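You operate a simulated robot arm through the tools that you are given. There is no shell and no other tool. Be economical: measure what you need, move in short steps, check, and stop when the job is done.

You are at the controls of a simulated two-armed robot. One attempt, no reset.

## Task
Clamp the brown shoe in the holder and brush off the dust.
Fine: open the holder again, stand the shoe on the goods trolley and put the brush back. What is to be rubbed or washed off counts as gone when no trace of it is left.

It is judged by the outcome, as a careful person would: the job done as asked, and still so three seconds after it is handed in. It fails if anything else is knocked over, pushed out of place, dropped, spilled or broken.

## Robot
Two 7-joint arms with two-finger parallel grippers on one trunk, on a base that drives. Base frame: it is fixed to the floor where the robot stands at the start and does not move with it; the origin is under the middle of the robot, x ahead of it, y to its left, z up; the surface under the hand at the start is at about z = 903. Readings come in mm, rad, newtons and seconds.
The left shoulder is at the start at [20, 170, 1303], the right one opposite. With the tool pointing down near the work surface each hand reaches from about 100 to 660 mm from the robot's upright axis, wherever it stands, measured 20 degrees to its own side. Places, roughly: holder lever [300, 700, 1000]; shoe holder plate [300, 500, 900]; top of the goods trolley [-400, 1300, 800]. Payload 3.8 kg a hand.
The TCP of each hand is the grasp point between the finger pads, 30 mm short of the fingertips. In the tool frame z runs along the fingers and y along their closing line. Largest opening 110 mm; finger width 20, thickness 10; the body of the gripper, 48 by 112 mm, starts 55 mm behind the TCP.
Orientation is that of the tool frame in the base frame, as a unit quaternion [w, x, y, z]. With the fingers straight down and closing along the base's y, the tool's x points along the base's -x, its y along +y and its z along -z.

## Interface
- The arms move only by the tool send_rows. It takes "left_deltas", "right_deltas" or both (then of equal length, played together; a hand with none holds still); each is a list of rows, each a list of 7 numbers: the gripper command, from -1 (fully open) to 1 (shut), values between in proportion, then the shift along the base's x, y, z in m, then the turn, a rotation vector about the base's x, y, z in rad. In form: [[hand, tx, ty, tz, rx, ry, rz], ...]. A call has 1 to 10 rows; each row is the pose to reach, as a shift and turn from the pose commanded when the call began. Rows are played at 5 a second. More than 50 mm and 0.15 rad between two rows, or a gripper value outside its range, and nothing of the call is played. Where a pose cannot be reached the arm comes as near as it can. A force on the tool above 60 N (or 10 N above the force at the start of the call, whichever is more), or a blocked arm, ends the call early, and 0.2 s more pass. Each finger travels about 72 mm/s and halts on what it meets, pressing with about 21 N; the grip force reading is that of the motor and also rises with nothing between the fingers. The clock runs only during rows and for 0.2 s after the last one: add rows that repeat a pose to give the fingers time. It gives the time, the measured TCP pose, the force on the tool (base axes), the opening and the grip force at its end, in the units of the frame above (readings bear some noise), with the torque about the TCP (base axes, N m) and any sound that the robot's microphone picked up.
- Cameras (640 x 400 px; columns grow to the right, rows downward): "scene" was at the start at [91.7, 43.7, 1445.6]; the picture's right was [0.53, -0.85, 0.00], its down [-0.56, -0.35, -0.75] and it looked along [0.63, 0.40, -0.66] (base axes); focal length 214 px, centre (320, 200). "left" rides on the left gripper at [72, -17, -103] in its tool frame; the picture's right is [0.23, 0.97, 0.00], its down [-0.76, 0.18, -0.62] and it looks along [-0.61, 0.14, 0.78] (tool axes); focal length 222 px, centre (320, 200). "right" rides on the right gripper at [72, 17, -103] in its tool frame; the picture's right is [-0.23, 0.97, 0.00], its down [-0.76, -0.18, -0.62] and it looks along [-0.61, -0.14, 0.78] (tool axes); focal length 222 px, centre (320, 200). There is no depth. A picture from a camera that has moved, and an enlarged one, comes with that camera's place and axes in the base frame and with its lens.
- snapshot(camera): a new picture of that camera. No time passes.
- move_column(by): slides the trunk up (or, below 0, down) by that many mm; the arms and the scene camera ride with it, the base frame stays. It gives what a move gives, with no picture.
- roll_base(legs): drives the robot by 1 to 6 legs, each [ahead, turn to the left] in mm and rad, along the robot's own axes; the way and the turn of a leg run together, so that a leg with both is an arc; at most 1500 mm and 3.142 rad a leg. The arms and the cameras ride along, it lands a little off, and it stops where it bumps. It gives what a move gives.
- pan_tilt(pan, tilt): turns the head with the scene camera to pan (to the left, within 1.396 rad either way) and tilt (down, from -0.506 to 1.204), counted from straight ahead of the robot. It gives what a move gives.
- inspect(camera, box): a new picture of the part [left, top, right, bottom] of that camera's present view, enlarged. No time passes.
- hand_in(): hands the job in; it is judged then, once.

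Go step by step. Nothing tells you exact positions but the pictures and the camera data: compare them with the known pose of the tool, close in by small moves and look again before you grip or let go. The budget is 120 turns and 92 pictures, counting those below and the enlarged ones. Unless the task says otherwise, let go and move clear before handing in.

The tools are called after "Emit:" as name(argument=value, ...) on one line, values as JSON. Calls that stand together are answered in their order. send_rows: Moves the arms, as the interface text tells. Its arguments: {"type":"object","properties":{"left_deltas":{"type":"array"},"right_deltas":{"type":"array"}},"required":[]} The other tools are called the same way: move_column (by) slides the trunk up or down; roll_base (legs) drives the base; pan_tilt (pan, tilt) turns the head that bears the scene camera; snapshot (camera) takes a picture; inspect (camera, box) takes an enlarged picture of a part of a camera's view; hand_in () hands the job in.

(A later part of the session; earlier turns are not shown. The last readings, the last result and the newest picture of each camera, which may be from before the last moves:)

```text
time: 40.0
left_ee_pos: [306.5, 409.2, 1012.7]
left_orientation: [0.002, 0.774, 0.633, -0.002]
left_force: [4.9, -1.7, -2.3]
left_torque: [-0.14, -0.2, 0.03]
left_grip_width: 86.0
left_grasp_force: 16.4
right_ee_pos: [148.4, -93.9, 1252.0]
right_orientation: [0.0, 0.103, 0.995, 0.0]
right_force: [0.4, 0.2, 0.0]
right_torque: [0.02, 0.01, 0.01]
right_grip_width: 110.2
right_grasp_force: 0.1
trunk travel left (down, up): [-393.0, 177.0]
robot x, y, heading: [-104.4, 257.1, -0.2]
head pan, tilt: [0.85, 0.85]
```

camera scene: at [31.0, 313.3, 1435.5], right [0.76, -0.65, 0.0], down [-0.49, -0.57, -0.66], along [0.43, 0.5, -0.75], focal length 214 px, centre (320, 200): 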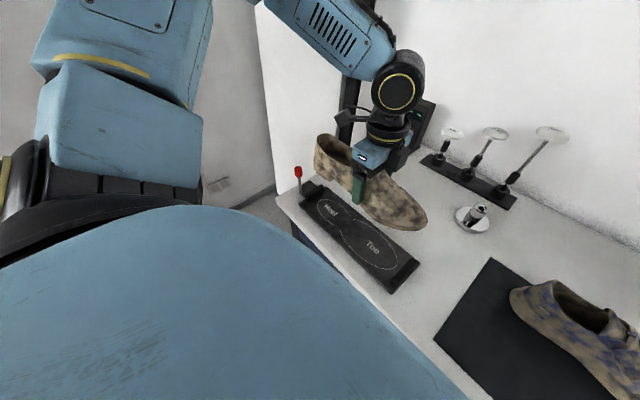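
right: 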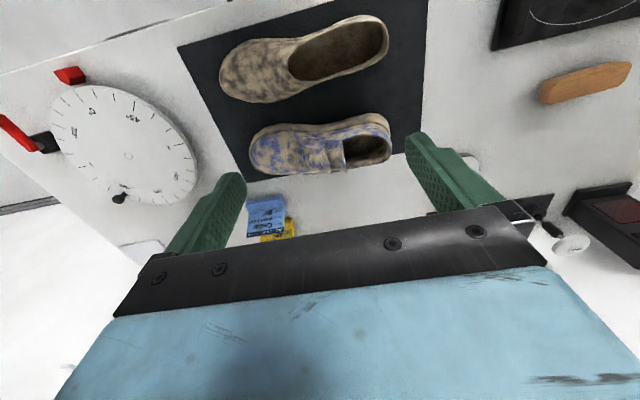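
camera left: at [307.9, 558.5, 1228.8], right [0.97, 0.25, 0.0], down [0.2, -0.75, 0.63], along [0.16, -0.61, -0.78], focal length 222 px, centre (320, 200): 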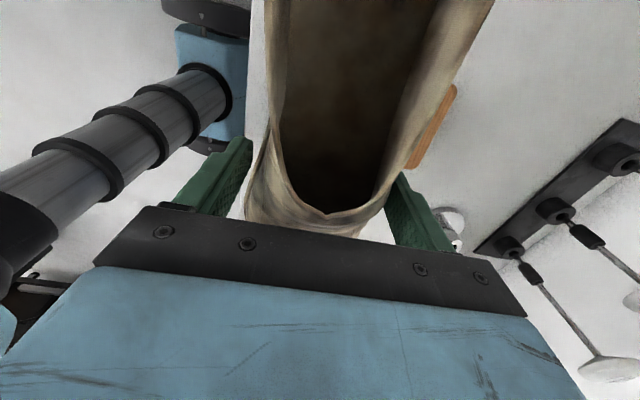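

A small side force appeared; I check what touches.

Emit:
snapshot(camera="scene")

Emit:
snapshot(camera="left")

```text
61 pictures are left
camera scene: at [-17.3, 296.6, 1428.5], right [0.61, -0.8, 0.0], down [-0.6, -0.46, -0.66], along [0.52, 0.4, -0.75], focal length 214 px, centre (320, 200)
```

scene: 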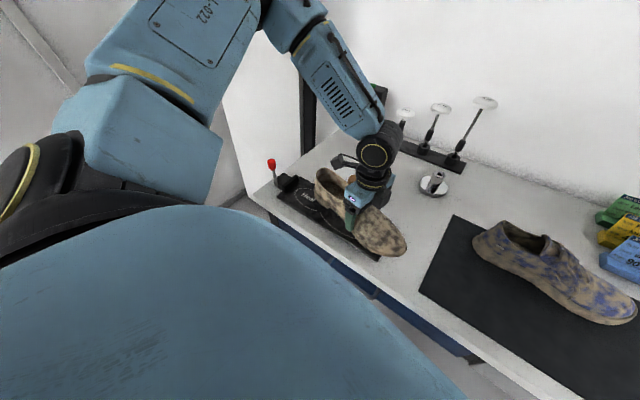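

```text
60 pictures are left
camera left: at [304.8, 484.7, 1116.2], right [1.0, 0.03, 0.0], down [0.02, -0.78, 0.63], along [0.02, -0.63, -0.78], focal length 222 px, centre (320, 200)
```

left: 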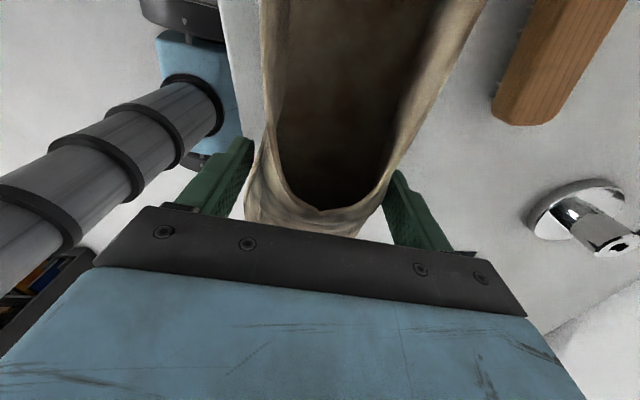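

Emit:
send_rows(left_deltas=[[1, 0, 0, 0.03, 0, 0, 0], [1, 0, 0, 0.06, 0, 0, 0], [1, 0, 0, 0.06, 0, 0, 0]])

Emit:
inspect(camera="scene", box=[240, 120, 440, 280])

```text
time: 40.8
left_ee_pos: [306.7, 412.7, 1074.8]
left_orientation: [0.002, 0.775, 0.632, -0.002]
left_force: [-0.5, -0.8, -4.0]
left_torque: [-0.09, 0.01, -0.01]
left_grip_width: 82.4
left_grasp_force: 21.1
right_ee_pos: [149.0, -91.9, 1252.3]
right_orientation: [-0.001, 0.103, 0.995, 0.0]
right_force: [-0.1, 0.0, -0.5]
right_torque: [0.0, -0.02, 0.0]
right_grip_width: 109.9
right_grasp_force: 0.1
trunk travel left (down, up): [-393.0, 177.0]
robot x, y, heading: [-100.1, 254.7, -0.199]
head pan, tilt: [0.85, 0.85]
```

```text
2.50 times, centred on (340, 200) of scene
camera zoom: at [-17.2, 296.8, 1428.4], right [0.61, -0.8, 0.0], down [-0.6, -0.46, -0.66], along [0.52, 0.4, -0.75], focal length 536 px, centre (270, 200)
```

zoom: 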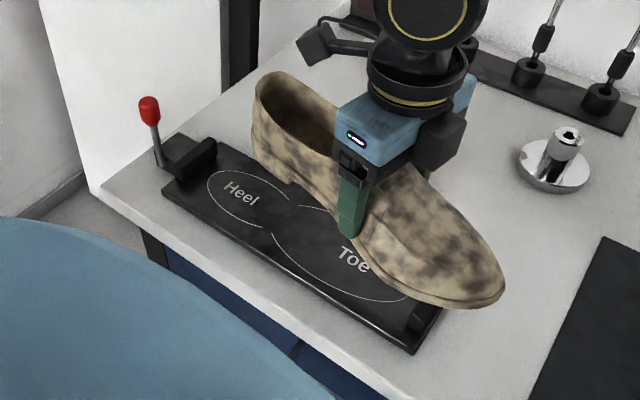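

The shoe is still held (shifted a few mm); nothing looks displaced. I bring it back square above the holder and check its place in the hand.

Emit:
send_rows(left_deltas=[[1, 0.005, 0.03, 0, 0, 0, 0.1], [1, 0.015, 0.06, 0, 0, 0, 0.2], [1, 0.021, 0.074, 0, 0, 0, 0.2], [1, 0.021, 0.074, 0, 0, 0, 0.2]])

Emit:
inspect(camera="scene", box=[240, 120, 440, 280])

Emit:
snapshot(camera="left")

```text
time: 41.8
left_ee_pos: [326.8, 485.4, 1072.8]
left_orientation: [0.002, 0.708, 0.706, -0.002]
left_force: [0.1, 0.0, -3.5]
left_torque: [-0.1, 0.02, 0.01]
left_grip_width: 82.7
left_grasp_force: 21.3
right_ee_pos: [148.5, -92.8, 1253.0]
right_orientation: [0.0, 0.104, 0.995, 0.0]
right_force: [0.1, -0.6, -0.5]
right_torque: [-0.04, 0.06, -0.03]
right_grip_width: 110.0
right_grasp_force: 0.0
trunk travel left (down, up): [-393.0, 177.0]
robot x, y, heading: [-99.9, 251.8, -0.201]
head pan, tilt: [0.85, 0.85]
```

```text
2.50 times, centred on (340, 200) of scene
camera zoom: at [-17.5, 296.7, 1428.5], right [0.61, -0.8, 0.0], down [-0.6, -0.46, -0.66], along [0.52, 0.4, -0.75], focal length 536 px, centre (270, 200)
```

zoom: 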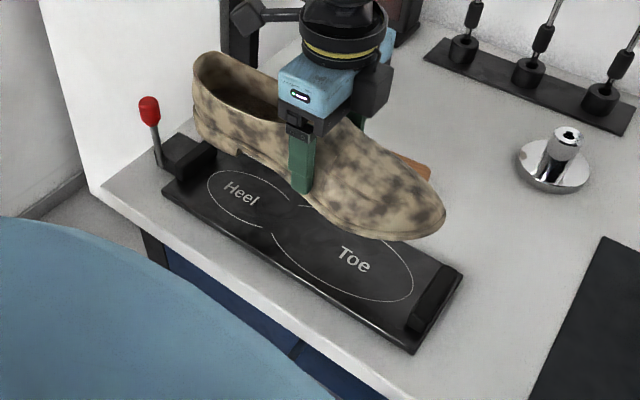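

```text
57 pictures are left
camera left: at [309.2, 559.1, 1176.1], right [0.97, 0.22, 0.0], down [0.18, -0.76, 0.63], along [0.14, -0.61, -0.78], focal length 222 px, centre (320, 200)
```

left: 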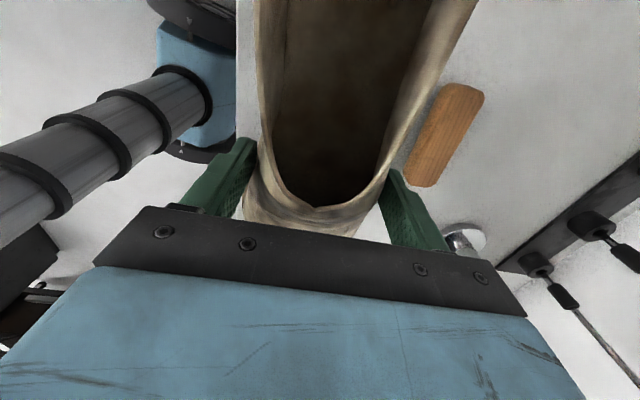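

Shoe spans about y 360–647 now, centred in the gap. Lowering.

Emit:
send_rows(left_deltas=[[1, 0.001, 0, -0.04, 0, 0, 0], [1, 0.001, 0, -0.08, 0, 0, 0], [1, 0.001, 0, -0.1, 0, 0, 0], [1, 0.001, 0, -0.107, 0, 0, 0], [1, 0.001, 0, -0.107, 0, 0, 0]])

Emit:
inspect(camera="scene", box=[240, 120, 440, 280])

```text
time: 43.0
left_ee_pos: [329.4, 486.2, 967.2]
left_orientation: [0.003, 0.708, 0.706, -0.003]
left_force: [0.9, 0.0, -3.2]
left_torque: [-0.11, -0.04, 0.03]
left_grip_width: 82.7
left_grasp_force: 20.9
right_ee_pos: [147.7, -92.0, 1252.9]
right_orientation: [0.001, 0.104, 0.995, 0.0]
right_force: [0.4, 0.6, -0.1]
right_torque: [0.0, -0.03, 0.0]
right_grip_width: 109.8
right_grasp_force: 0.0
trunk travel left (down, up): [-393.0, 177.0]
robot x, y, heading: [-98.2, 259.4, -0.194]
head pan, tilt: [0.85, 0.85]
```

```text
2.50 times, centred on (340, 200) of scene
camera zoom: at [-17.6, 297.0, 1428.5], right [0.61, -0.8, 0.0], down [-0.6, -0.46, -0.66], along [0.52, 0.4, -0.75], focal length 536 px, centre (270, 200)
```

zoom: 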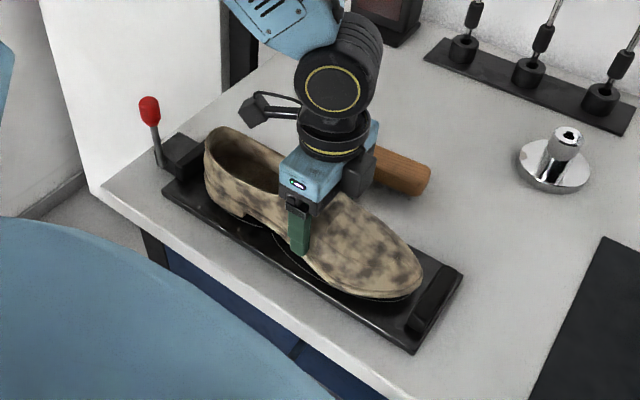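

Emit:
send_rows(left_deltas=[[1, 0, 0, -0.003, 0, 0, 0], [1, 0, 0, -0.006, 0, 0, 0], [1, 0, 0, -0.006, 0, 0, 0]])

Emit:
send_rows(left_deltas=[[1, 0, 0, -0.002, 0, 0, 0], [1, 0, 0, -0.004, 0, 0, 0], [1, 0, 0, -0.004, 0, 0, 0]])

```text
time: 43.8
left_ee_pos: [329.6, 484.9, 959.9]
left_orientation: [0.002, 0.708, 0.706, -0.002]
left_force: [-0.7, 0.8, -0.1]
left_torque: [0.35, 0.11, 0.07]
left_grip_width: 82.6
left_grasp_force: 21.1
right_ee_pos: [146.8, -92.4, 1253.0]
right_orientation: [0.0, 0.104, 0.995, 0.0]
right_force: [-0.2, -0.1, 0.7]
right_torque: [0.02, 0.05, 0.02]
right_grip_width: 110.3
right_grasp_force: 0.0
trunk travel left (down, up): [-393.0, 177.0]
robot x, y, heading: [-98.0, 255.2, -0.197]
head pan, tilt: [0.85, 0.85]
```

```text
time: 44.6
left_ee_pos: [328.7, 484.5, 956.5]
left_orientation: [0.002, 0.708, 0.707, -0.001]
left_force: [0.3, 9.9, 13.3]
left_torque: [0.4, 0.8, -0.11]
left_grip_width: 82.6
left_grasp_force: 21.3
right_ee_pos: [148.8, -92.7, 1253.5]
right_orientation: [0.001, 0.104, 0.995, 0.0]
right_force: [-0.8, -0.7, -0.3]
right_torque: [0.0, 0.01, 0.01]
right_grip_width: 110.0
right_grasp_force: 0.2
trunk travel left (down, up): [-393.0, 177.0]
robot x, y, heading: [-98.5, 255.3, -0.201]
head pan, tilt: [0.85, 0.85]
```

Contact with the plate. I open the fingers and look.

Emit:
send_rows(left_deltas=[[0.2, 0, 0, 0.001, 0, 0, 0], [-0.5, 0, 0, 0.001, 0, 0, 0], [-1, 0, 0, 0.001, 0, 0, 0], [-1, 0, 0, 0.001, 0, 0, 0], [-1, 0, 0, 0.001, 0, 0, 0]])

Emit:
inspect(camera="scene", box=[240, 120, 440, 280])

```text
time: 45.8
left_ee_pos: [327.6, 482.5, 957.1]
left_orientation: [0.003, 0.709, 0.706, -0.003]
left_force: [-0.4, 0.7, -0.3]
left_torque: [0.0, 0.0, -0.01]
left_grip_width: 109.8
left_grasp_force: 0.1
right_ee_pos: [147.7, -91.7, 1252.6]
right_orientation: [0.0, 0.103, 0.995, 0.0]
right_force: [-0.2, -0.1, 0.2]
right_torque: [-0.02, 0.03, -0.02]
right_grip_width: 109.8
right_grasp_force: 0.1
trunk travel left (down, up): [-393.0, 177.0]
robot x, y, heading: [-99.4, 255.0, -0.197]
head pan, tilt: [0.85, 0.85]
```

```text
2.50 times, centred on (340, 200) of scene
camera zoom: at [-17.8, 296.8, 1428.5], right [0.61, -0.8, 0.0], down [-0.6, -0.46, -0.66], along [0.53, 0.4, -0.75], focal length 536 px, centre (270, 200)
```

zoom: 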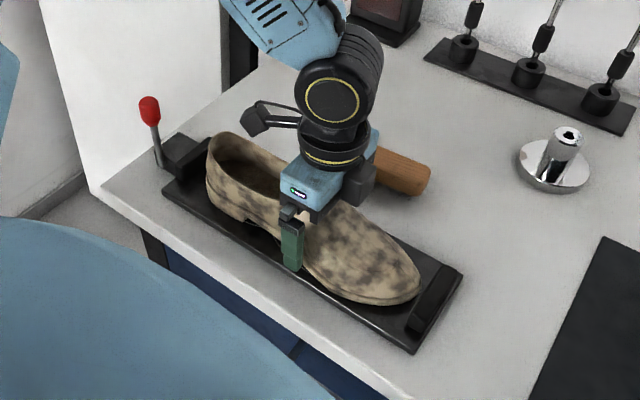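

Shoe stands in the holder. Lifting the hand straight up and looking at the holder and lever.

Emit:
send_rows(left_deltas=[[-1, 0, 0, 0.04, 0, 0, 0], [-1, 0, 0, 0.08, 0, 0, 0], [-1, 0, 0, 0.12, 0, 0, 0], [-1, 0, 0.02, 0.16, 0, 0, 0], [-1, 0, 0.06, 0.17, 0, 0, 0], [-1, 0, 0.1, 0.18, 0, 0, 0.1], [-1, 0, 0.14, 0.18, 0, 0, 0.2], [-1, 0, 0.16, 0.18, 0, 0, 0.3]])

Emit:
inspect(camera="scene", box=[240, 120, 400, 260])

Emit:
snapshot(camera="left")

```text
time: 47.6
left_ee_pos: [328.3, 642.4, 1136.0]
left_orientation: [0.003, 0.594, 0.804, -0.001]
left_force: [-0.4, 0.1, -0.7]
left_torque: [-0.01, 0.0, -0.01]
left_grip_width: 109.9
left_grasp_force: 0.2
right_ee_pos: [148.5, -92.0, 1252.1]
right_orientation: [0.0, 0.104, 0.995, 0.0]
right_force: [0.1, 0.6, 0.7]
right_torque: [0.03, 0.02, 0.06]
right_grip_width: 110.0
right_grasp_force: 0.1
trunk travel left (down, up): [-393.0, 177.0]
robot x, y, heading: [-103.1, 254.7, -0.2]
head pan, tilt: [0.85, 0.85]
```

```text
2.86 times, centred on (320, 190) of scene
camera zoom: at [-17.9, 296.7, 1428.5], right [0.61, -0.8, 0.0], down [-0.6, -0.46, -0.66], along [0.53, 0.4, -0.75], focal length 613 px, centre (320, 229)
```

zoom: 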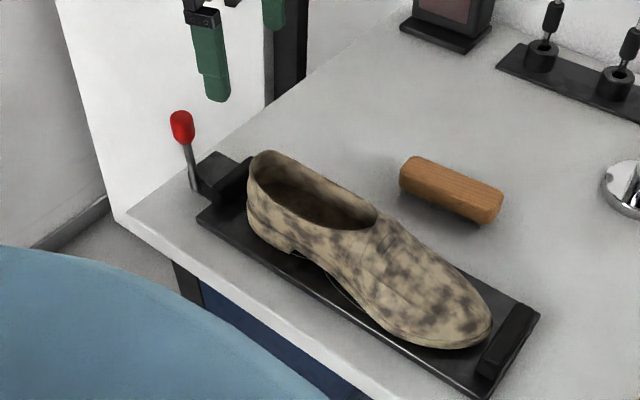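

```text
53 pictures are left
camera left: at [290.8, 708.6, 1239.8], right [0.86, 0.5, 0.0], down [0.39, -0.67, 0.63], along [0.32, -0.54, -0.78], focal length 222 px, centre (320, 200)
```

left: 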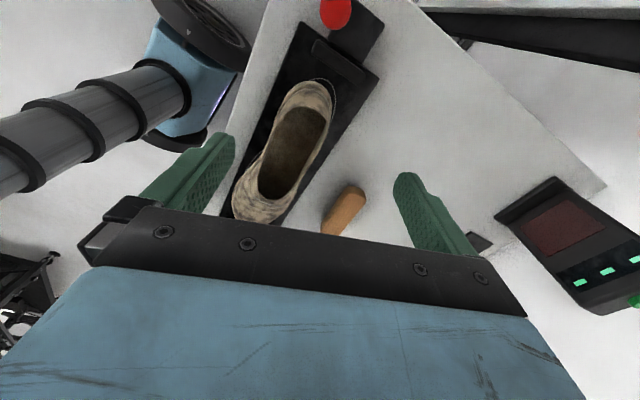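

The shoe sits nicely between the stops. The lever knob is at about [295,718,1016], pivot about [290,714,930] on the near side. I turn the hand to close along y and go above the knob to look from close.

Emit:
send_rows(left_deltas=[[-1, -0.01, 0.01, 0, 0, 0, 0.14], [-1, -0.02, 0.02, 0, 0, 0, 0.28], [-1, -0.03, 0.03, 0, 0, 0, 0.42], [-1, -0.04, 0.04, 0, 0, 0, 0.56], [-1, -0.04, 0.05, 0, 0, 0, 0.7], [-1, -0.04, 0.06, 0, 0, 0, 0.84], [-1, -0.04, 0.07, 0, 0, 0, 0.98], [-1, -0.04, 0.076, 0, 0, 0, 1.12], [-1, -0.04, 0.076, -0.02, 0, 0, 1.27], [-1, -0.04, 0.076, -0.04, 0, 0, 1.27]])

Emit:
snapshot(camera="left")

Emit:
inspect(camera="scene", box=[230, 90, 390, 230])

```text
time: 49.8
left_ee_pos: [288.0, 717.7, 1097.1]
left_orientation: [0.003, 0.001, 1.0, 0.0]
left_force: [-0.1, -0.5, 0.0]
left_torque: [0.0, -0.03, 0.02]
left_grip_width: 109.9
left_grasp_force: 0.1
right_ee_pos: [149.2, -91.6, 1253.3]
right_orientation: [0.001, 0.103, 0.995, 0.0]
right_force: [0.3, -0.6, 0.3]
right_torque: [-0.01, 0.02, 0.0]
right_grip_width: 109.8
right_grasp_force: 0.1
trunk travel left (down, up): [-393.0, 177.0]
robot x, y, heading: [-100.0, 252.1, -0.201]
head pan, tilt: [0.85, 0.85]
```

```text
52 pictures are left
camera left: at [214.2, 702.2, 1200.0], right [-0.23, 0.97, 0.0], down [0.76, 0.18, 0.63], along [0.61, 0.14, -0.78], focal length 222 px, centre (320, 200)
```

left: 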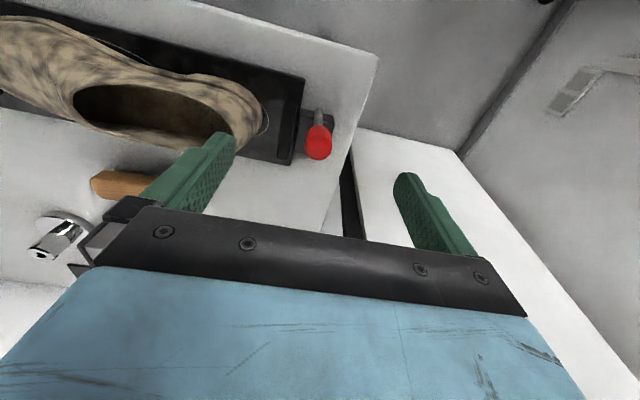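

```text
2.86 times, centred on (310, 160) of scene
camera zoom: at [-17.8, 297.0, 1428.5], right [0.61, -0.8, 0.0], down [-0.6, -0.46, -0.66], along [0.52, 0.4, -0.75], focal length 613 px, centre (349, 314)
```

zoom: 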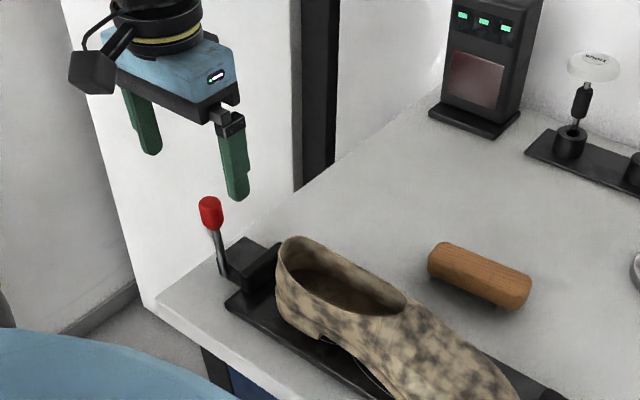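

The knob is right below the hand. I narrow the fingers, go down around the knob, and try gently toward -y.

Emit:
send_rows(left_deltas=[[0.1, 0, 0, 0, 0, 0, 0], [0.1, 0, 0, -0.03, 0, 0, 0], [0.1, 0, 0, -0.06, 0, 0, 0], [0.1, 0, 0, -0.085, 0, 0, 0], [0.1, 0, 0, -0.085, 0, 0, 0]])

Emit:
send_rows(left_deltas=[[0.1, 0, -0.01, 0, 0, 0, 0], [0.1, 0, -0.02, 0, 0, 0, 0], [0.1, 0, -0.028, 0, 0, 0, 0]])

Emit:
inspect(camera="scene", box=[230, 90, 390, 230])

```text
time: 51.0
left_ee_pos: [288.9, 718.5, 1013.7]
left_orientation: [0.003, 0.002, 1.0, 0.001]
left_force: [-0.7, -0.2, -0.7]
left_torque: [0.0, -0.01, -0.01]
left_grip_width: 49.6
left_grasp_force: 0.1
right_ee_pos: [147.7, -91.8, 1252.5]
right_orientation: [0.0, 0.103, 0.995, 0.0]
right_force: [-1.2, 0.0, 0.4]
right_torque: [-0.01, 0.01, -0.02]
right_grip_width: 110.0
right_grasp_force: 0.0
trunk travel left (down, up): [-393.0, 177.0]
robot x, y, heading: [-100.8, 252.0, -0.201]
head pan, tilt: [0.85, 0.85]
```

```text
time: 51.8
left_ee_pos: [288.1, 699.0, 1014.4]
left_orientation: [0.005, 0.0, 1.0, 0.004]
left_force: [-0.8, 32.1, 9.5]
left_torque: [0.66, -0.39, 0.36]
left_grip_width: 65.2
left_grasp_force: 16.2
right_ee_pos: [148.4, -90.1, 1253.1]
right_orientation: [0.0, 0.104, 0.995, -0.001]
right_force: [0.6, -0.4, 0.1]
right_torque: [-0.01, 0.05, 0.01]
right_grip_width: 110.1
right_grasp_force: 0.0
trunk travel left (down, up): [-393.0, 177.0]
robot x, y, heading: [-100.6, 253.9, -0.195]
head pan, tilt: [0.85, 0.85]
```

```text
2.86 times, centred on (310, 160) of scene
camera zoom: at [-18.3, 301.2, 1428.5], right [0.61, -0.79, 0.0], down [-0.6, -0.46, -0.66], along [0.52, 0.4, -0.75], focal length 613 px, centre (349, 314)
```

zoom: 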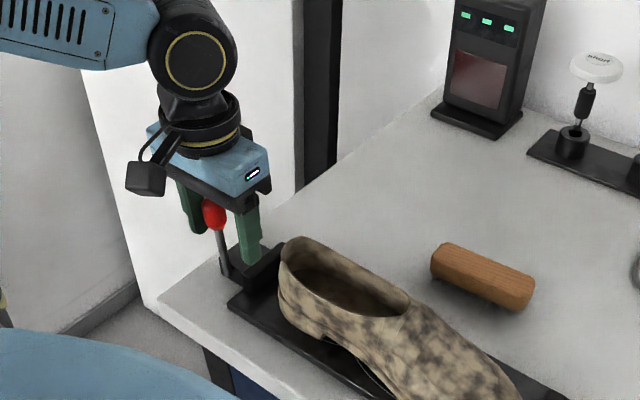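

Toward -y it is stiff. I back off and try the other way, +y.

Emit:
send_rows(left_deltas=[[0.1, 0, 0.014, 0, 0, 0, 0], [0.1, 0, 0.028, 0, 0, 0, 0], [0.1, 0, 0.038, 0, 0, 0, 0], [0.1, 0, 0.048, 0, 0, 0, 0]])

Emit:
inspect(camera="scene", box=[230, 90, 390, 230])

```text
time: 52.8
left_ee_pos: [289.9, 738.7, 1012.8]
left_orientation: [0.003, 0.002, 1.0, -0.001]
left_force: [-0.4, -1.0, 0.4]
left_torque: [0.06, 0.0, -0.02]
left_grip_width: 50.3
left_grasp_force: 0.9
right_ee_pos: [148.7, -93.8, 1253.2]
right_orientation: [0.0, 0.104, 0.995, 0.0]
right_force: [-0.5, 0.4, -0.9]
right_torque: [-0.02, 0.01, 0.01]
right_grip_width: 110.1
right_grasp_force: 0.0
trunk travel left (down, up): [-393.0, 177.0]
robot x, y, heading: [-97.6, 252.5, -0.198]
head pan, tilt: [0.85, 0.85]
```

```text
2.86 times, centred on (310, 160) of scene
camera zoom: at [-17.8, 296.4, 1428.5], right [0.61, -0.8, 0.0], down [-0.6, -0.46, -0.66], along [0.53, 0.4, -0.75], focal length 613 px, centre (349, 314)
```

zoom: 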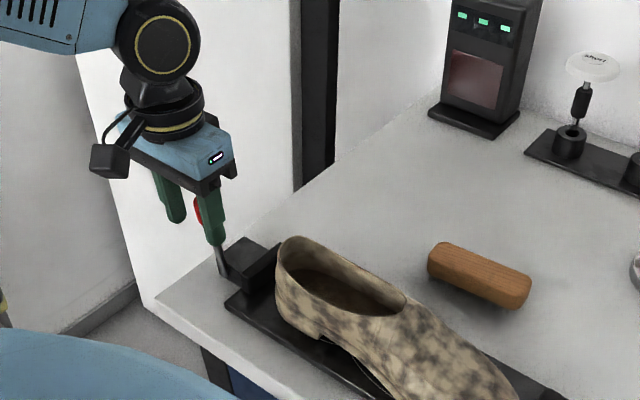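

It yields freely toward +y. I follow the lever's arc outward and down.

Emit:
send_rows(left_deltas=[[0.1, 0, 0.015, -0.003, 0, 0, 0], [0.1, 0, 0.03, -0.008, 0, 0, 0], [0.1, 0, 0.043, -0.018, 0, 0, 0], [0.1, 0, 0.055, -0.03, 0, 0, 0], [0.1, 0, 0.062, -0.04, 0, 0, 0], [0.1, 0, 0.062, -0.04, 0, 0, 0]])

Emit:
inspect(camera="scene", box=[230, 90, 390, 230])

```text
time: 54.0
left_ee_pos: [292.3, 793.0, 986.4]
left_orientation: [0.014, 0.003, 1.0, -0.003]
left_force: [-13.8, -18.8, 38.3]
left_torque: [-1.71, 0.41, -0.85]
left_grip_width: 59.2
left_grasp_force: 10.0
right_ee_pos: [145.7, -94.9, 1253.0]
right_orientation: [0.001, 0.104, 0.995, 0.001]
right_force: [0.3, 0.4, -0.3]
right_torque: [-0.02, 0.06, 0.02]
right_grip_width: 110.0
right_grasp_force: 0.1
trunk travel left (down, up): [-393.0, 177.0]
robot x, y, heading: [-101.6, 253.6, -0.197]
head pan, tilt: [0.85, 0.85]
stopped in row 6 (left hand): the force on the tool passed its limit at 65 N (the readings are from after the stop); the commanded pose is now the measured one
```

```text
2.86 times, centred on (310, 160) of scene
camera zoom: at [-21.6, 293.0, 1429.1], right [0.61, -0.8, 0.0], down [-0.6, -0.45, -0.66], along [0.53, 0.4, -0.75], focal length 613 px, centre (349, 314)
```

zoom: 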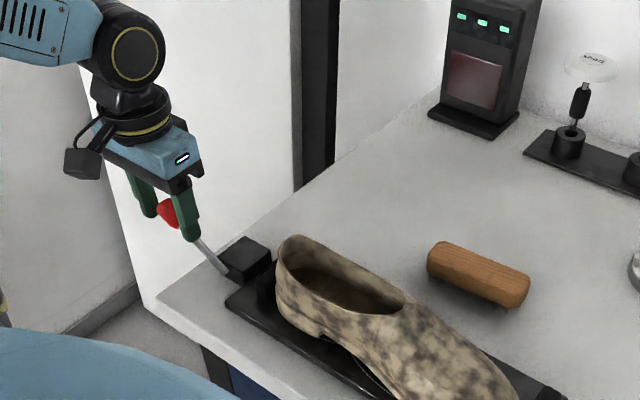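

The lever went over about 50° and then met firm resistance; the jaw seems against the heel. I raise the hand clear and check.

Emit:
send_rows(left_deltas=[[0.0, 0, 0, 0.02, 0, 0, 0], [0.0, 0, 0, 0.06, 0, 0, 0], [0, 0, -0.03, 0.1, 0, 0, 0], [0, 0, -0.06, 0.13, 0, 0, 0]])

Emit:
snapshot(camera="left")

Emit:
inspect(camera="scene", box=[240, 140, 400, 260])

```text
time: 55.0
left_ee_pos: [290.7, 739.0, 1112.5]
left_orientation: [0.01, 0.002, 1.0, -0.001]
left_force: [0.1, -0.2, 0.5]
left_torque: [0.0, -0.02, -0.03]
left_grip_width: 55.0
left_grasp_force: 0.0
right_ee_pos: [148.1, -94.1, 1252.8]
right_orientation: [-0.001, 0.104, 0.995, 0.0]
right_force: [0.3, 0.0, 0.0]
right_torque: [0.01, -0.03, 0.02]
right_grip_width: 110.0
right_grasp_force: 0.2
trunk travel left (down, up): [-393.0, 177.0]
robot x, y, heading: [-99.6, 253.2, -0.2]
head pan, tilt: [0.85, 0.85]
```

```text
47 pictures are left
camera left: at [215.3, 722.9, 1214.0], right [-0.22, 0.97, -0.01], down [0.75, 0.18, 0.64], along [0.62, 0.14, -0.77], focal length 222 px, centre (320, 200)
```

left: 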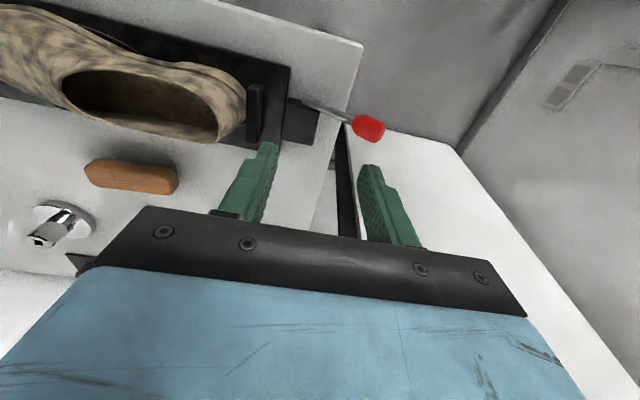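

```text
3.33 times, centred on (320, 200) of scene
camera zoom: at [-18.6, 295.6, 1428.6], right [0.61, -0.8, 0.0], down [-0.6, -0.45, -0.66], along [0.53, 0.4, -0.75], focal length 715 px, centre (320, 200)
```

zoom: 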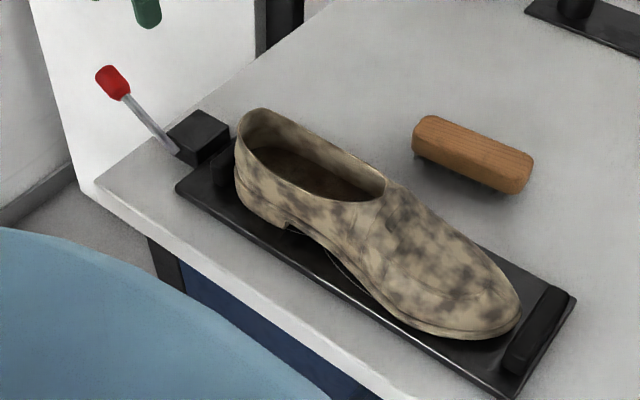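

The jaw has moved up to the heel and the lever stays down. To be sure it is fully locked I press the knob further down with closed fingers.

Emit:
send_rows(left_deltas=[[1, 0, 0.025, 0, 0, 0, 0], [1, 0, 0.05, -0.03, 0, 0, 0], [1, 0, 0.05, -0.06, 0, 0, 0], [1, 0, 0.05, -0.075, 0, 0, 0], [1, 0, 0.05, -0.08, 0, 0, 0], [1, 0, 0.05, -0.085, 0, 0, 0], [1, 0, 0.05, -0.09, 0, 0, 0], [1, 0, 0.05, -0.095, 0, 0, 0], [1, 0, 0.05, -0.1, 0, 0, 0], [1, 0, 0.05, -0.105, 0, 0, 0]])

Emit:
snapshot(camera="left")

```text
time: 57.2
left_ee_pos: [294.2, 788.7, 1018.5]
left_orientation: [0.019, 0.0, 1.0, 0.002]
left_force: [-15.5, -14.3, 28.7]
left_torque: [-0.17, 0.35, 0.09]
left_grip_width: 0.1
left_grasp_force: 21.8
right_ee_pos: [144.6, -96.0, 1252.3]
right_orientation: [0.002, 0.103, 0.995, 0.002]
right_force: [0.6, 0.1, -0.5]
right_torque: [0.01, 0.01, 0.02]
right_grip_width: 110.1
right_grasp_force: 0.1
trunk travel left (down, up): [-393.0, 177.0]
robot x, y, heading: [-99.7, 252.9, -0.201]
head pan, tilt: [0.85, 0.85]
stopped in row 10 (left hand): the force on the tool passed its limit at 64 N (the readings are from after the stop); the commanded pose is now the measured one
```

```text
45 pictures are left
camera left: at [217.2, 771.8, 1119.0], right [-0.23, 0.97, 0.0], down [0.74, 0.17, 0.65], along [0.64, 0.15, -0.76], focal length 222 px, centre (320, 200)
```

left: 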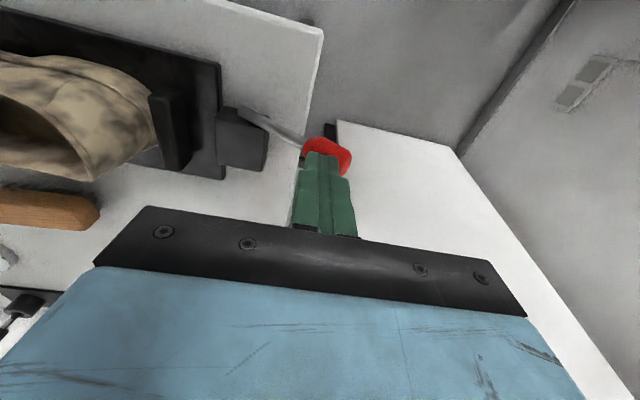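

The lever won't go further: it's at its end stop, holder closed. I raise the hand, turn the base a bit right for better reach, then go above the brush.

Emit:
send_rows(left_deltas=[[1, 0, 0, 0.03, 0, 0, 0], [0.5, 0, 0, 0.07, 0, 0, 0], [0, 0, 0, 0.11, 0, 0, 0], [-0.5, 0, -0.03, 0.14, 0, 0, 0], [-0.5, 0, -0.06, 0.14, 0, 0, 0]])

Emit:
roll_base(legs=[[0, -0.3]])

Emit:
send_rows(left_deltas=[[-0.5, 0, -0.02, 0, 0, 0, -0.14], [-0.5, 0.01, -0.04, 0, 0, 0, -0.28], [-0.5, 0.02, -0.06, 0, 0, 0, -0.42], [-0.5, 0.03, -0.08, 0, 0, 0, -0.56], [-0.5, 0.04, -0.1, -0.01, 0, 0, -0.7], [-0.5, 0.05, -0.12, -0.02, 0, 0, -0.84], [-0.5, 0.06, -0.13, -0.03, 0, 0, -0.98], [-0.5, 0.06, -0.14, -0.04, 0, 0, -1.12], [-0.5, 0.06, -0.14, -0.05, 0, 0, -1.27], [-0.5, 0.06, -0.14, -0.06, 0, 0, -1.27]])

Emit:
snapshot(camera="left")

```text
time: 58.4
left_ee_pos: [296.9, 731.3, 1151.6]
left_orientation: [0.018, 0.0, 1.0, 0.002]
left_force: [-0.3, 0.5, -0.5]
left_torque: [-0.03, -0.02, -0.01]
left_grip_width: 82.6
left_grasp_force: 0.0
right_ee_pos: [149.0, -92.9, 1253.8]
right_orientation: [0.001, 0.104, 0.995, 0.0]
right_force: [0.1, 0.8, 0.0]
right_torque: [0.01, 0.04, -0.02]
right_grip_width: 110.1
right_grasp_force: 0.1
trunk travel left (down, up): [-393.0, 177.0]
robot x, y, heading: [-100.8, 252.8, -0.198]
head pan, tilt: [0.85, 0.85]
```

```text
time: 59.8
left_ee_pos: [420.7, 593.9, 1151.1]
left_orientation: [0.018, 0.149, 0.989, 0.001]
left_force: [0.4, -0.2, 0.9]
left_torque: [0.02, 0.04, -0.01]
left_grip_width: 82.6
left_grasp_force: 0.0
right_ee_pos: [35.3, -150.7, 1253.0]
right_orientation: [0.0, 0.249, 0.968, 0.0]
right_force: [0.0, -0.4, 0.1]
right_torque: [0.02, -0.04, 0.03]
right_grip_width: 110.1
right_grasp_force: 0.0
trunk travel left (down, up): [-393.0, 177.0]
robot x, y, heading: [-100.9, 255.2, -0.496]
head pan, tilt: [0.85, 0.85]
```

```text
time: 62.0
left_ee_pos: [479.4, 453.5, 1091.1]
left_orientation: [0.014, 0.707, 0.707, -0.01]
left_force: [0.3, -0.1, -0.1]
left_torque: [0.04, -0.01, 0.0]
left_grip_width: 82.6
left_grasp_force: 0.0
right_ee_pos: [35.2, -150.1, 1251.7]
right_orientation: [0.0, 0.249, 0.968, -0.001]
right_force: [-0.1, 0.6, -0.5]
right_torque: [0.0, 0.02, 0.03]
right_grip_width: 109.9
right_grasp_force: 0.0
trunk travel left (down, up): [-393.0, 177.0]
robot x, y, heading: [-96.2, 254.3, -0.5]
head pan, tilt: [0.85, 0.85]
```

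```text
44 pictures are left
camera left: at [461.1, 529.6, 1191.9], right [0.97, 0.23, 0.0], down [0.17, -0.74, 0.65], along [0.15, -0.63, -0.76], focal length 222 px, centre (320, 200)
```

left: 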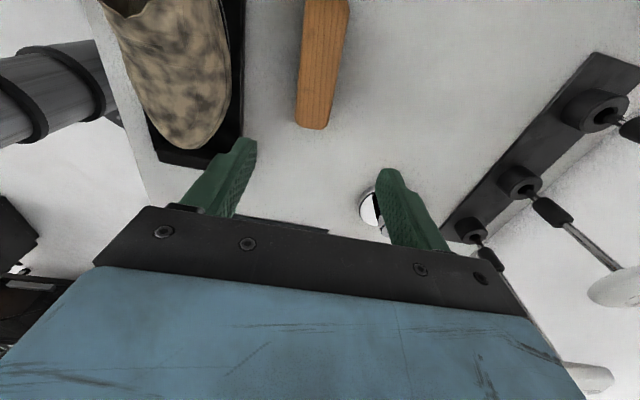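

Brush: from about [477,424] to [465,543], about 40 wide, axis turned ~6°. I align with it and descend part way.

Emit:
send_rows(left_deltas=[[-0.5, -0.005, 0.015, 0, 0.034, 0, 0.05], [-0.5, -0.009, 0.028, -0.03, 0.034, 0.004, 0.1], [-0.5, -0.009, 0.028, -0.07, 0.034, 0.004, 0.1], [-0.5, -0.009, 0.028, -0.09, 0.034, 0.004, 0.1], [-0.5, -0.009, 0.028, -0.09, 0.034, 0.004, 0.1]])

Emit:
snapshot(camera="left")

Emit:
pan_tilt(pan=0.9, tilt=0.75)

Emit:
snapshot(camera="scene")

```text
time: 63.2
left_ee_pos: [470.5, 482.8, 1001.7]
left_orientation: [0.001, 0.67, 0.742, 0.001]
left_force: [-0.8, 0.5, -0.4]
left_torque: [0.0, 0.01, -0.03]
left_grip_width: 82.4
left_grasp_force: 0.1
right_ee_pos: [35.8, -151.1, 1252.6]
right_orientation: [-0.001, 0.249, 0.968, 0.0]
right_force: [-0.8, 0.0, -0.6]
right_torque: [0.01, -0.03, 0.01]
right_grip_width: 109.7
right_grasp_force: 0.0
trunk travel left (down, up): [-393.0, 177.0]
robot x, y, heading: [-101.9, 258.7, -0.5]
head pan, tilt: [0.85, 0.85]
```

```text
43 pictures are left
camera left: at [445.4, 552.9, 1104.9], right [0.95, 0.33, 0.0], down [0.25, -0.74, 0.62], along [0.21, -0.59, -0.78], focal length 222 px, centre (320, 200)
```

left: 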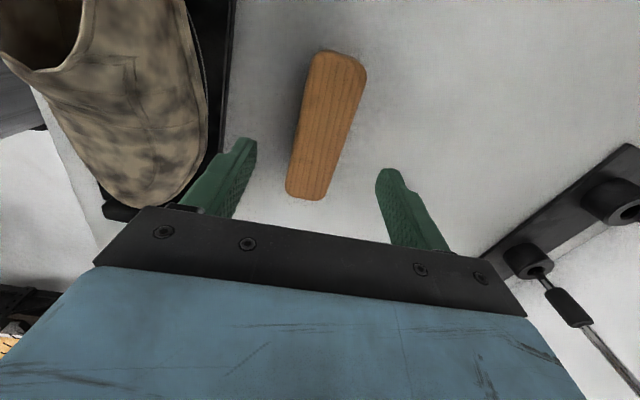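

```text
time: 63.9
left_ee_pos: [471.0, 482.4, 1002.3]
left_orientation: [0.001, 0.67, 0.742, 0.001]
left_force: [0.3, 0.2, -0.3]
left_torque: [-0.02, 0.01, 0.01]
left_grip_width: 82.6
left_grasp_force: 0.0
right_ee_pos: [35.5, -149.5, 1251.8]
right_orientation: [0.0, 0.249, 0.968, 0.0]
right_force: [0.9, -0.6, 0.3]
right_torque: [0.0, -0.02, 0.0]
right_grip_width: 109.9
right_grasp_force: 0.0
trunk travel left (down, up): [-393.0, 177.0]
robot x, y, heading: [-99.9, 254.1, -0.492]
head pan, tilt: [0.901, 0.75]
```

```text
42 pictures are left
camera scene: at [-6.2, 275.9, 1436.5], right [0.39, -0.92, 0.0], down [-0.63, -0.27, -0.73], along [0.67, 0.29, -0.68], focal length 214 px, centre (320, 200)
```

scene: 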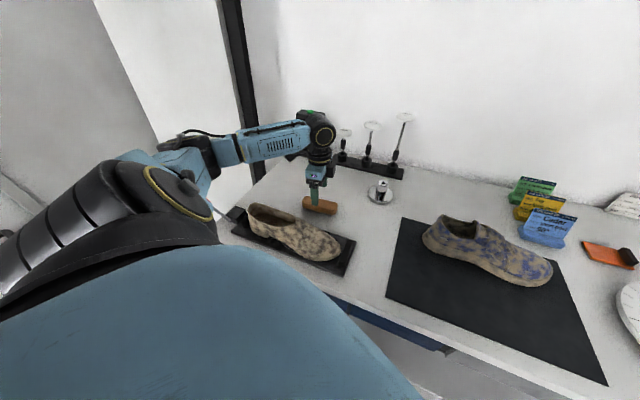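

Hand is aligned on the brush. I zoom on the brush side to see how much is wood and how much bristle.

Emit:
inspect(camera="scene", box=[280, 160, 360, 230])

```text
5.71 times, centred on (320, 195) of scene
camera zoom: at [-6.2, 275.9, 1436.5], right [0.39, -0.92, 0.0], down [-0.63, -0.27, -0.73], along [0.67, 0.29, -0.68], focal length 1226 px, centre (320, 229)
```

zoom: 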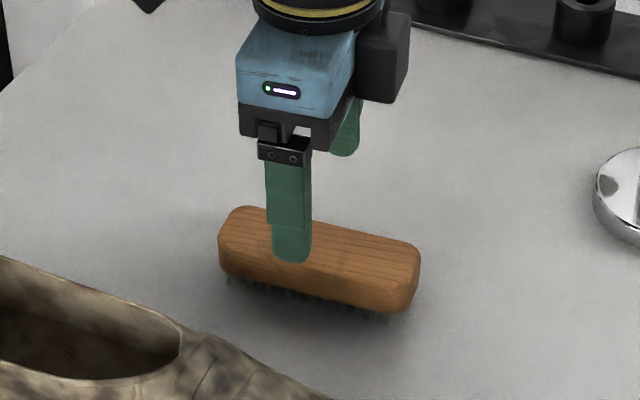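

Wood about 25 mm tall with short bristles under it. I grip high, with fingertips at about z 916, to leave the bristles free.

Emit:
send_rows(left_deltas=[[-0.5, 0, 0, -0.03, 0, 0, 0], [-0.5, 0, 0, -0.056, 0, 0, 0], [-0.5, 0, 0, -0.056, 0, 0, 0], [1, 0, 0, -0.056, 0, 0, 0], [1, 0, 0, -0.056, 0, 0, 0], [1, 0, 0, -0.056, 0, 0, 0], [1, 0, 0, -0.056, 0, 0, 0], [1, 0, 0, -0.04, 0, 0, 0], [1, 0, 0, -0.01, 0, 0, 0], [1, 0, 0, 0.02, 0, 0, 0]])

Emit:
inspect(camera="scene", box=[260, 120, 380, 220])

```text
time: 66.1
left_ee_pos: [470.2, 483.6, 1022.2]
left_orientation: [0.001, 0.67, 0.743, 0.001]
left_force: [0.1, 0.0, -0.2]
left_torque: [-0.02, 0.02, 0.01]
left_grip_width: 39.1
left_grasp_force: 20.9
right_ee_pos: [34.8, -149.7, 1252.2]
right_orientation: [0.0, 0.249, 0.968, 0.0]
right_force: [-0.3, -0.1, 0.1]
right_torque: [-0.03, 0.0, 0.01]
right_grip_width: 109.8
right_grasp_force: 0.0
trunk travel left (down, up): [-393.0, 177.0]
robot x, y, heading: [-96.3, 256.6, -0.496]
head pan, tilt: [0.901, 0.75]
```

```text
4.00 times, centred on (320, 170) of scene
camera zoom: at [-6.5, 275.9, 1436.6], right [0.39, -0.92, 0.0], down [-0.63, -0.27, -0.73], along [0.67, 0.29, -0.68], focal length 858 px, centre (320, 320)
```

zoom: 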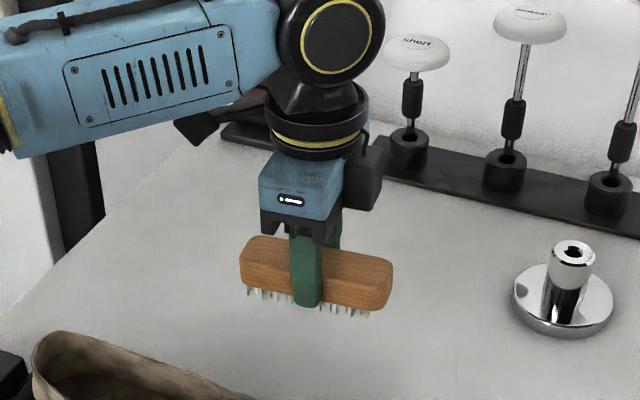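

Brush is held. I lift and take it over the toe part of the shoe, aligned with the shoe and pitched a little to match the vamp slope.

Emit:
send_rows(left_deltas=[[1, 0, 0, 0.04, 0, 0, 0], [1, -0.03, -0.01, 0.06, 0, 0, -0.05], [1, -0.07, -0.02, 0.06, 0.05, 0, -0.1], [1, -0.11, -0.04, 0.06, 0.15, 0, -0.1], [1, -0.142, -0.058, 0.06, 0.22, 0, -0.1], [1, -0.142, -0.058, 0.05, 0.22, 0, -0.1], [1, -0.142, -0.058, 0.04, 0.22, 0, -0.1]])

Emit:
snapshot(camera="left")

Emit:
inspect(camera="scene", box=[220, 150, 380, 280])

```text
time: 67.7
left_ee_pos: [328.4, 420.9, 1062.9]
left_orientation: [-0.073, 0.702, 0.703, 0.083]
left_force: [-0.2, 0.1, 0.6]
left_torque: [0.01, -0.01, 0.0]
left_grip_width: 39.0
left_grasp_force: 21.1
right_ee_pos: [35.3, -151.1, 1253.0]
right_orientation: [0.0, 0.249, 0.968, 0.0]
right_force: [0.7, 0.1, -1.2]
right_torque: [-0.04, 0.02, 0.06]
right_grip_width: 110.0
right_grasp_force: 0.0
trunk travel left (down, up): [-393.0, 177.0]
robot x, y, heading: [-102.3, 253.4, -0.498]
head pan, tilt: [0.901, 0.75]
```

```text
39 pictures are left
camera left: at [308.8, 470.0, 1177.6], right [0.97, 0.22, 0.06], down [0.17, -0.88, 0.45], along [0.15, -0.42, -0.89], focal length 222 px, centre (320, 200)
```

left: 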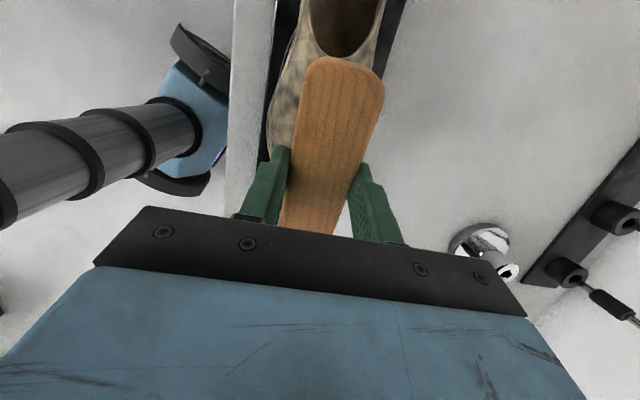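

```text
3.08 times, centred on (300, 215) of scene
camera zoom: at [-6.3, 275.6, 1436.5], right [0.39, -0.92, 0.0], down [-0.63, -0.27, -0.73], along [0.67, 0.29, -0.68], focal length 660 px, centre (382, 154)
```

zoom: 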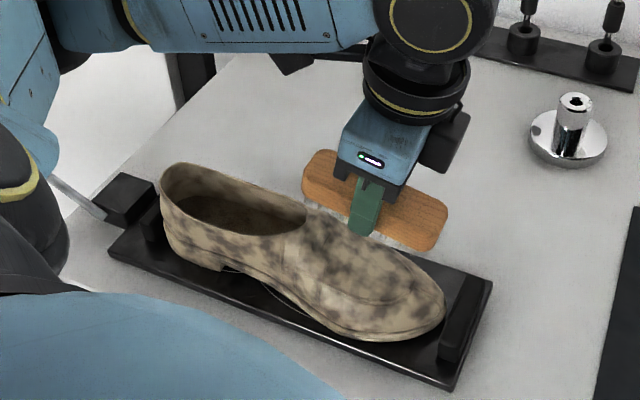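

Descending until the bristles touch.

Emit:
send_rows(left_deltas=[[1, 0, 0, -0.025, 0, 0, 0], [1, 0, 0, -0.045, 0, 0, 0], [1, 0, 0, -0.045, 0, 0, 0]])

Emit:
send_rows(left_deltas=[[1, 0, 0, -0.004, 0, 0, 0], [1, 0, 0, -0.008, 0, 0, 0], [1, 0, 0, -0.008, 0, 0, 0]])

```text
time: 68.5
left_ee_pos: [325.6, 423.0, 1016.0]
left_orientation: [-0.072, 0.703, 0.703, 0.082]
left_force: [0.9, -0.9, 9.5]
left_torque: [0.62, -0.04, -0.04]
left_grip_width: 39.3
left_grasp_force: 20.8
right_ee_pos: [34.9, -150.8, 1252.8]
right_orientation: [0.0, 0.249, 0.968, 0.0]
right_force: [0.1, -0.3, -0.2]
right_torque: [-0.04, 0.01, -0.02]
right_grip_width: 110.0
right_grasp_force: 0.0
trunk travel left (down, up): [-393.0, 177.0]
robot x, y, heading: [-100.2, 256.9, -0.495]
head pan, tilt: [0.901, 0.75]
```

```text
time: 69.3
left_ee_pos: [328.3, 423.4, 1007.8]
left_orientation: [-0.073, 0.702, 0.704, 0.081]
left_force: [-4.6, -2.3, 7.8]
left_torque: [0.5, 0.12, 0.3]
left_grip_width: 39.2
left_grasp_force: 21.5
right_ee_pos: [35.2, -151.3, 1252.9]
right_orientation: [0.001, 0.25, 0.968, -0.001]
right_force: [1.0, 0.1, 0.9]
right_torque: [-0.01, 0.0, 0.0]
right_grip_width: 110.0
right_grasp_force: 0.1
trunk travel left (down, up): [-393.0, 177.0]
robot x, y, heading: [-97.1, 253.7, -0.497]
head pan, tilt: [0.901, 0.75]
```

Contact is soft (~8 N). Now a rolling stroke over the near side, following the dome.

Emit:
send_rows(left_deltas=[[1, -0.013, 0, -0.001, 0.06, -0.14, 0], [1, -0.025, 0, -0.004, 0.1, -0.28, 0], [1, -0.037, 0, -0.009, 0.1, -0.43, 0], [1, -0.048, 0, -0.015, 0.1, -0.57, 0], [1, -0.058, 0, -0.023, 0.1, -0.71, 0], [1, -0.067, 0, -0.032, 0.1, -0.85, 0], [1, -0.073, 0, -0.042, 0.1, -0.99, 0], [1, -0.078, 0, -0.05, 0.1, -1.1, 0], [1, -0.073, 0, -0.042, 0.1, -0.99, 0], [1, -0.067, 0, -0.032, 0.1, -0.85, 0]])

Emit:
inspect(camera="scene", box=[220, 150, 380, 280])

```text
refused: row 1 steps farther than a row can; nothing moved
```

```text
3.08 times, centred on (300, 215) of scene
camera zoom: at [-7.6, 275.2, 1436.6], right [0.39, -0.92, 0.0], down [-0.63, -0.27, -0.73], along [0.67, 0.29, -0.68], focal length 660 px, centre (382, 154)
```

zoom: 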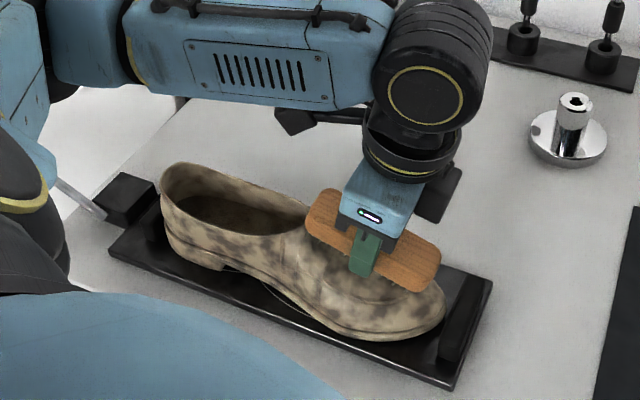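

Emit:
send_rows(left_deltas=[[1, -0.012, 0, -0.001, 0.03, -0.13, 0], [1, -0.025, 0, -0.004, 0.06, -0.26, 0], [1, -0.036, 0, -0.009, 0.08, -0.4, 0], [1, -0.047, 0, -0.015, 0.08, -0.54, 0], [1, -0.057, 0, -0.023, 0.08, -0.68, 0], [1, -0.065, 0, -0.031, 0.08, -0.82, 0], [1, -0.071, 0, -0.04, 0.08, -0.96, 0], [1, -0.077, 0, -0.05, 0.08, -1.09, 0], [1, -0.071, 0, -0.04, 0.08, -0.96, 0], [1, -0.065, 0, -0.031, 0.08, -0.82, 0]])

Emit:
inspect(camera="scene", box=[220, 150, 380, 280])

```text
time: 71.0
left_ee_pos: [264.5, 334.9, 954.7]
left_orientation: [0.244, 0.576, 0.719, 0.304]
left_force: [0.8, -0.2, -0.7]
left_torque: [-0.02, 0.02, 0.05]
left_grip_width: 39.9
left_grasp_force: 20.7
left hand out of reach, approached as far as the arm can: row 3, 4, 5, 6, 7, 8
right_ee_pos: [38.1, -151.5, 1252.0]
right_orientation: [-0.002, 0.249, 0.968, -0.001]
right_force: [0.5, -0.5, 0.2]
right_torque: [-0.03, 0.08, 0.01]
right_grip_width: 109.9
right_grasp_force: 0.1
trunk travel left (down, up): [-393.0, 177.0]
robot x, y, heading: [-99.1, 250.6, -0.495]
head pan, tilt: [0.901, 0.75]
stopped in row 8 (left hand): the force on the tool passed its limit at 109 N (the readings are from after the stop); the commanded pose is now the measured one
```

```text
3.08 times, centred on (300, 215) of scene
camera zoom: at [-5.0, 274.3, 1436.3], right [0.39, -0.92, 0.0], down [-0.63, -0.27, -0.73], along [0.67, 0.29, -0.68], focal length 660 px, centre (382, 154)
```

zoom: 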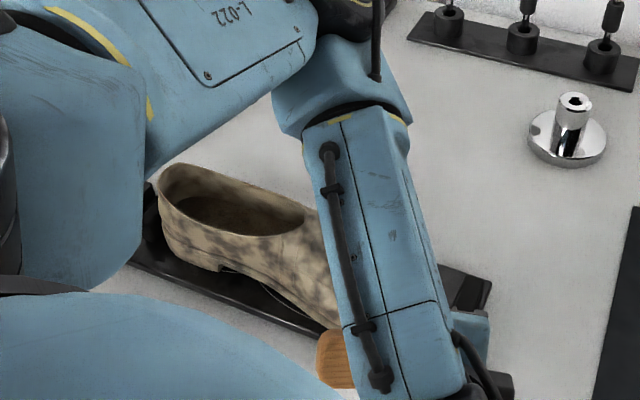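

The arm couldn't follow there and swung off the shoe's toe. I back the hand out up and away, then look.

Emit:
send_rows(left_deltas=[[1, -0.015, -0.005, 0.02, 0, 0, 0], [1, -0.03, -0.01, 0.05, 0, 0, 0], [1, -0.03, -0.01, 0.09, 0, 0, 0], [1, -0.03, -0.01, 0.13, 0, 0, 0]])

Emit:
snapshot(camera="left")

Emit:
snapshot(camera="scene")

```text
time: 72.0
left_ee_pos: [260.5, 277.0, 1065.4]
left_orientation: [0.242, 0.575, 0.719, 0.306]
left_force: [-0.1, 0.3, 0.5]
left_torque: [-0.03, -0.01, 0.03]
left_grip_width: 39.5
left_grasp_force: 20.9
left hand out of reach, approached as far as the arm can: row 2, 3, 4
right_ee_pos: [35.7, -149.8, 1253.3]
right_orientation: [0.001, 0.249, 0.968, 0.001]
right_force: [0.4, 0.2, 0.2]
right_torque: [0.02, 0.0, -0.01]
right_grip_width: 110.1
right_grasp_force: 0.1
trunk travel left (down, up): [-393.0, 177.0]
robot x, y, heading: [-104.4, 253.3, -0.492]
head pan, tilt: [0.901, 0.75]
```

```text
35 pictures are left
camera left: at [159.9, 329.5, 1125.0], right [0.61, 0.37, 0.7], down [-0.15, -0.82, 0.56], along [0.78, -0.45, -0.44], focal length 222 px, centre (320, 200)
```

left: 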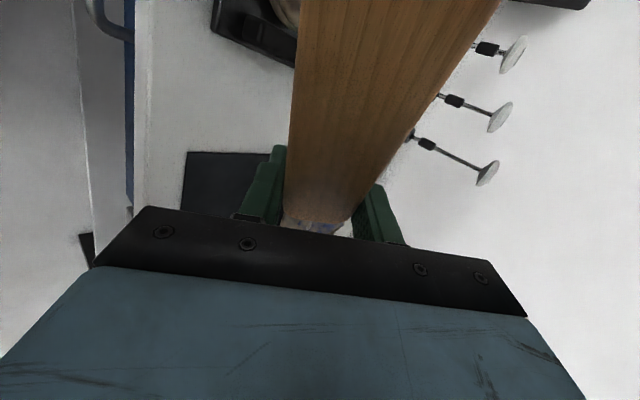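

```text
34 pictures are left
camera scene: at [-6.6, 276.5, 1436.5], right [0.39, -0.92, 0.0], down [-0.63, -0.27, -0.73], along [0.67, 0.29, -0.68], focal length 214 px, centre (320, 200)
```

scene: 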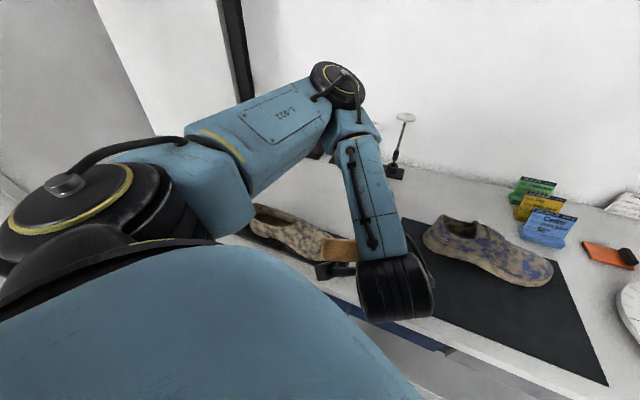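

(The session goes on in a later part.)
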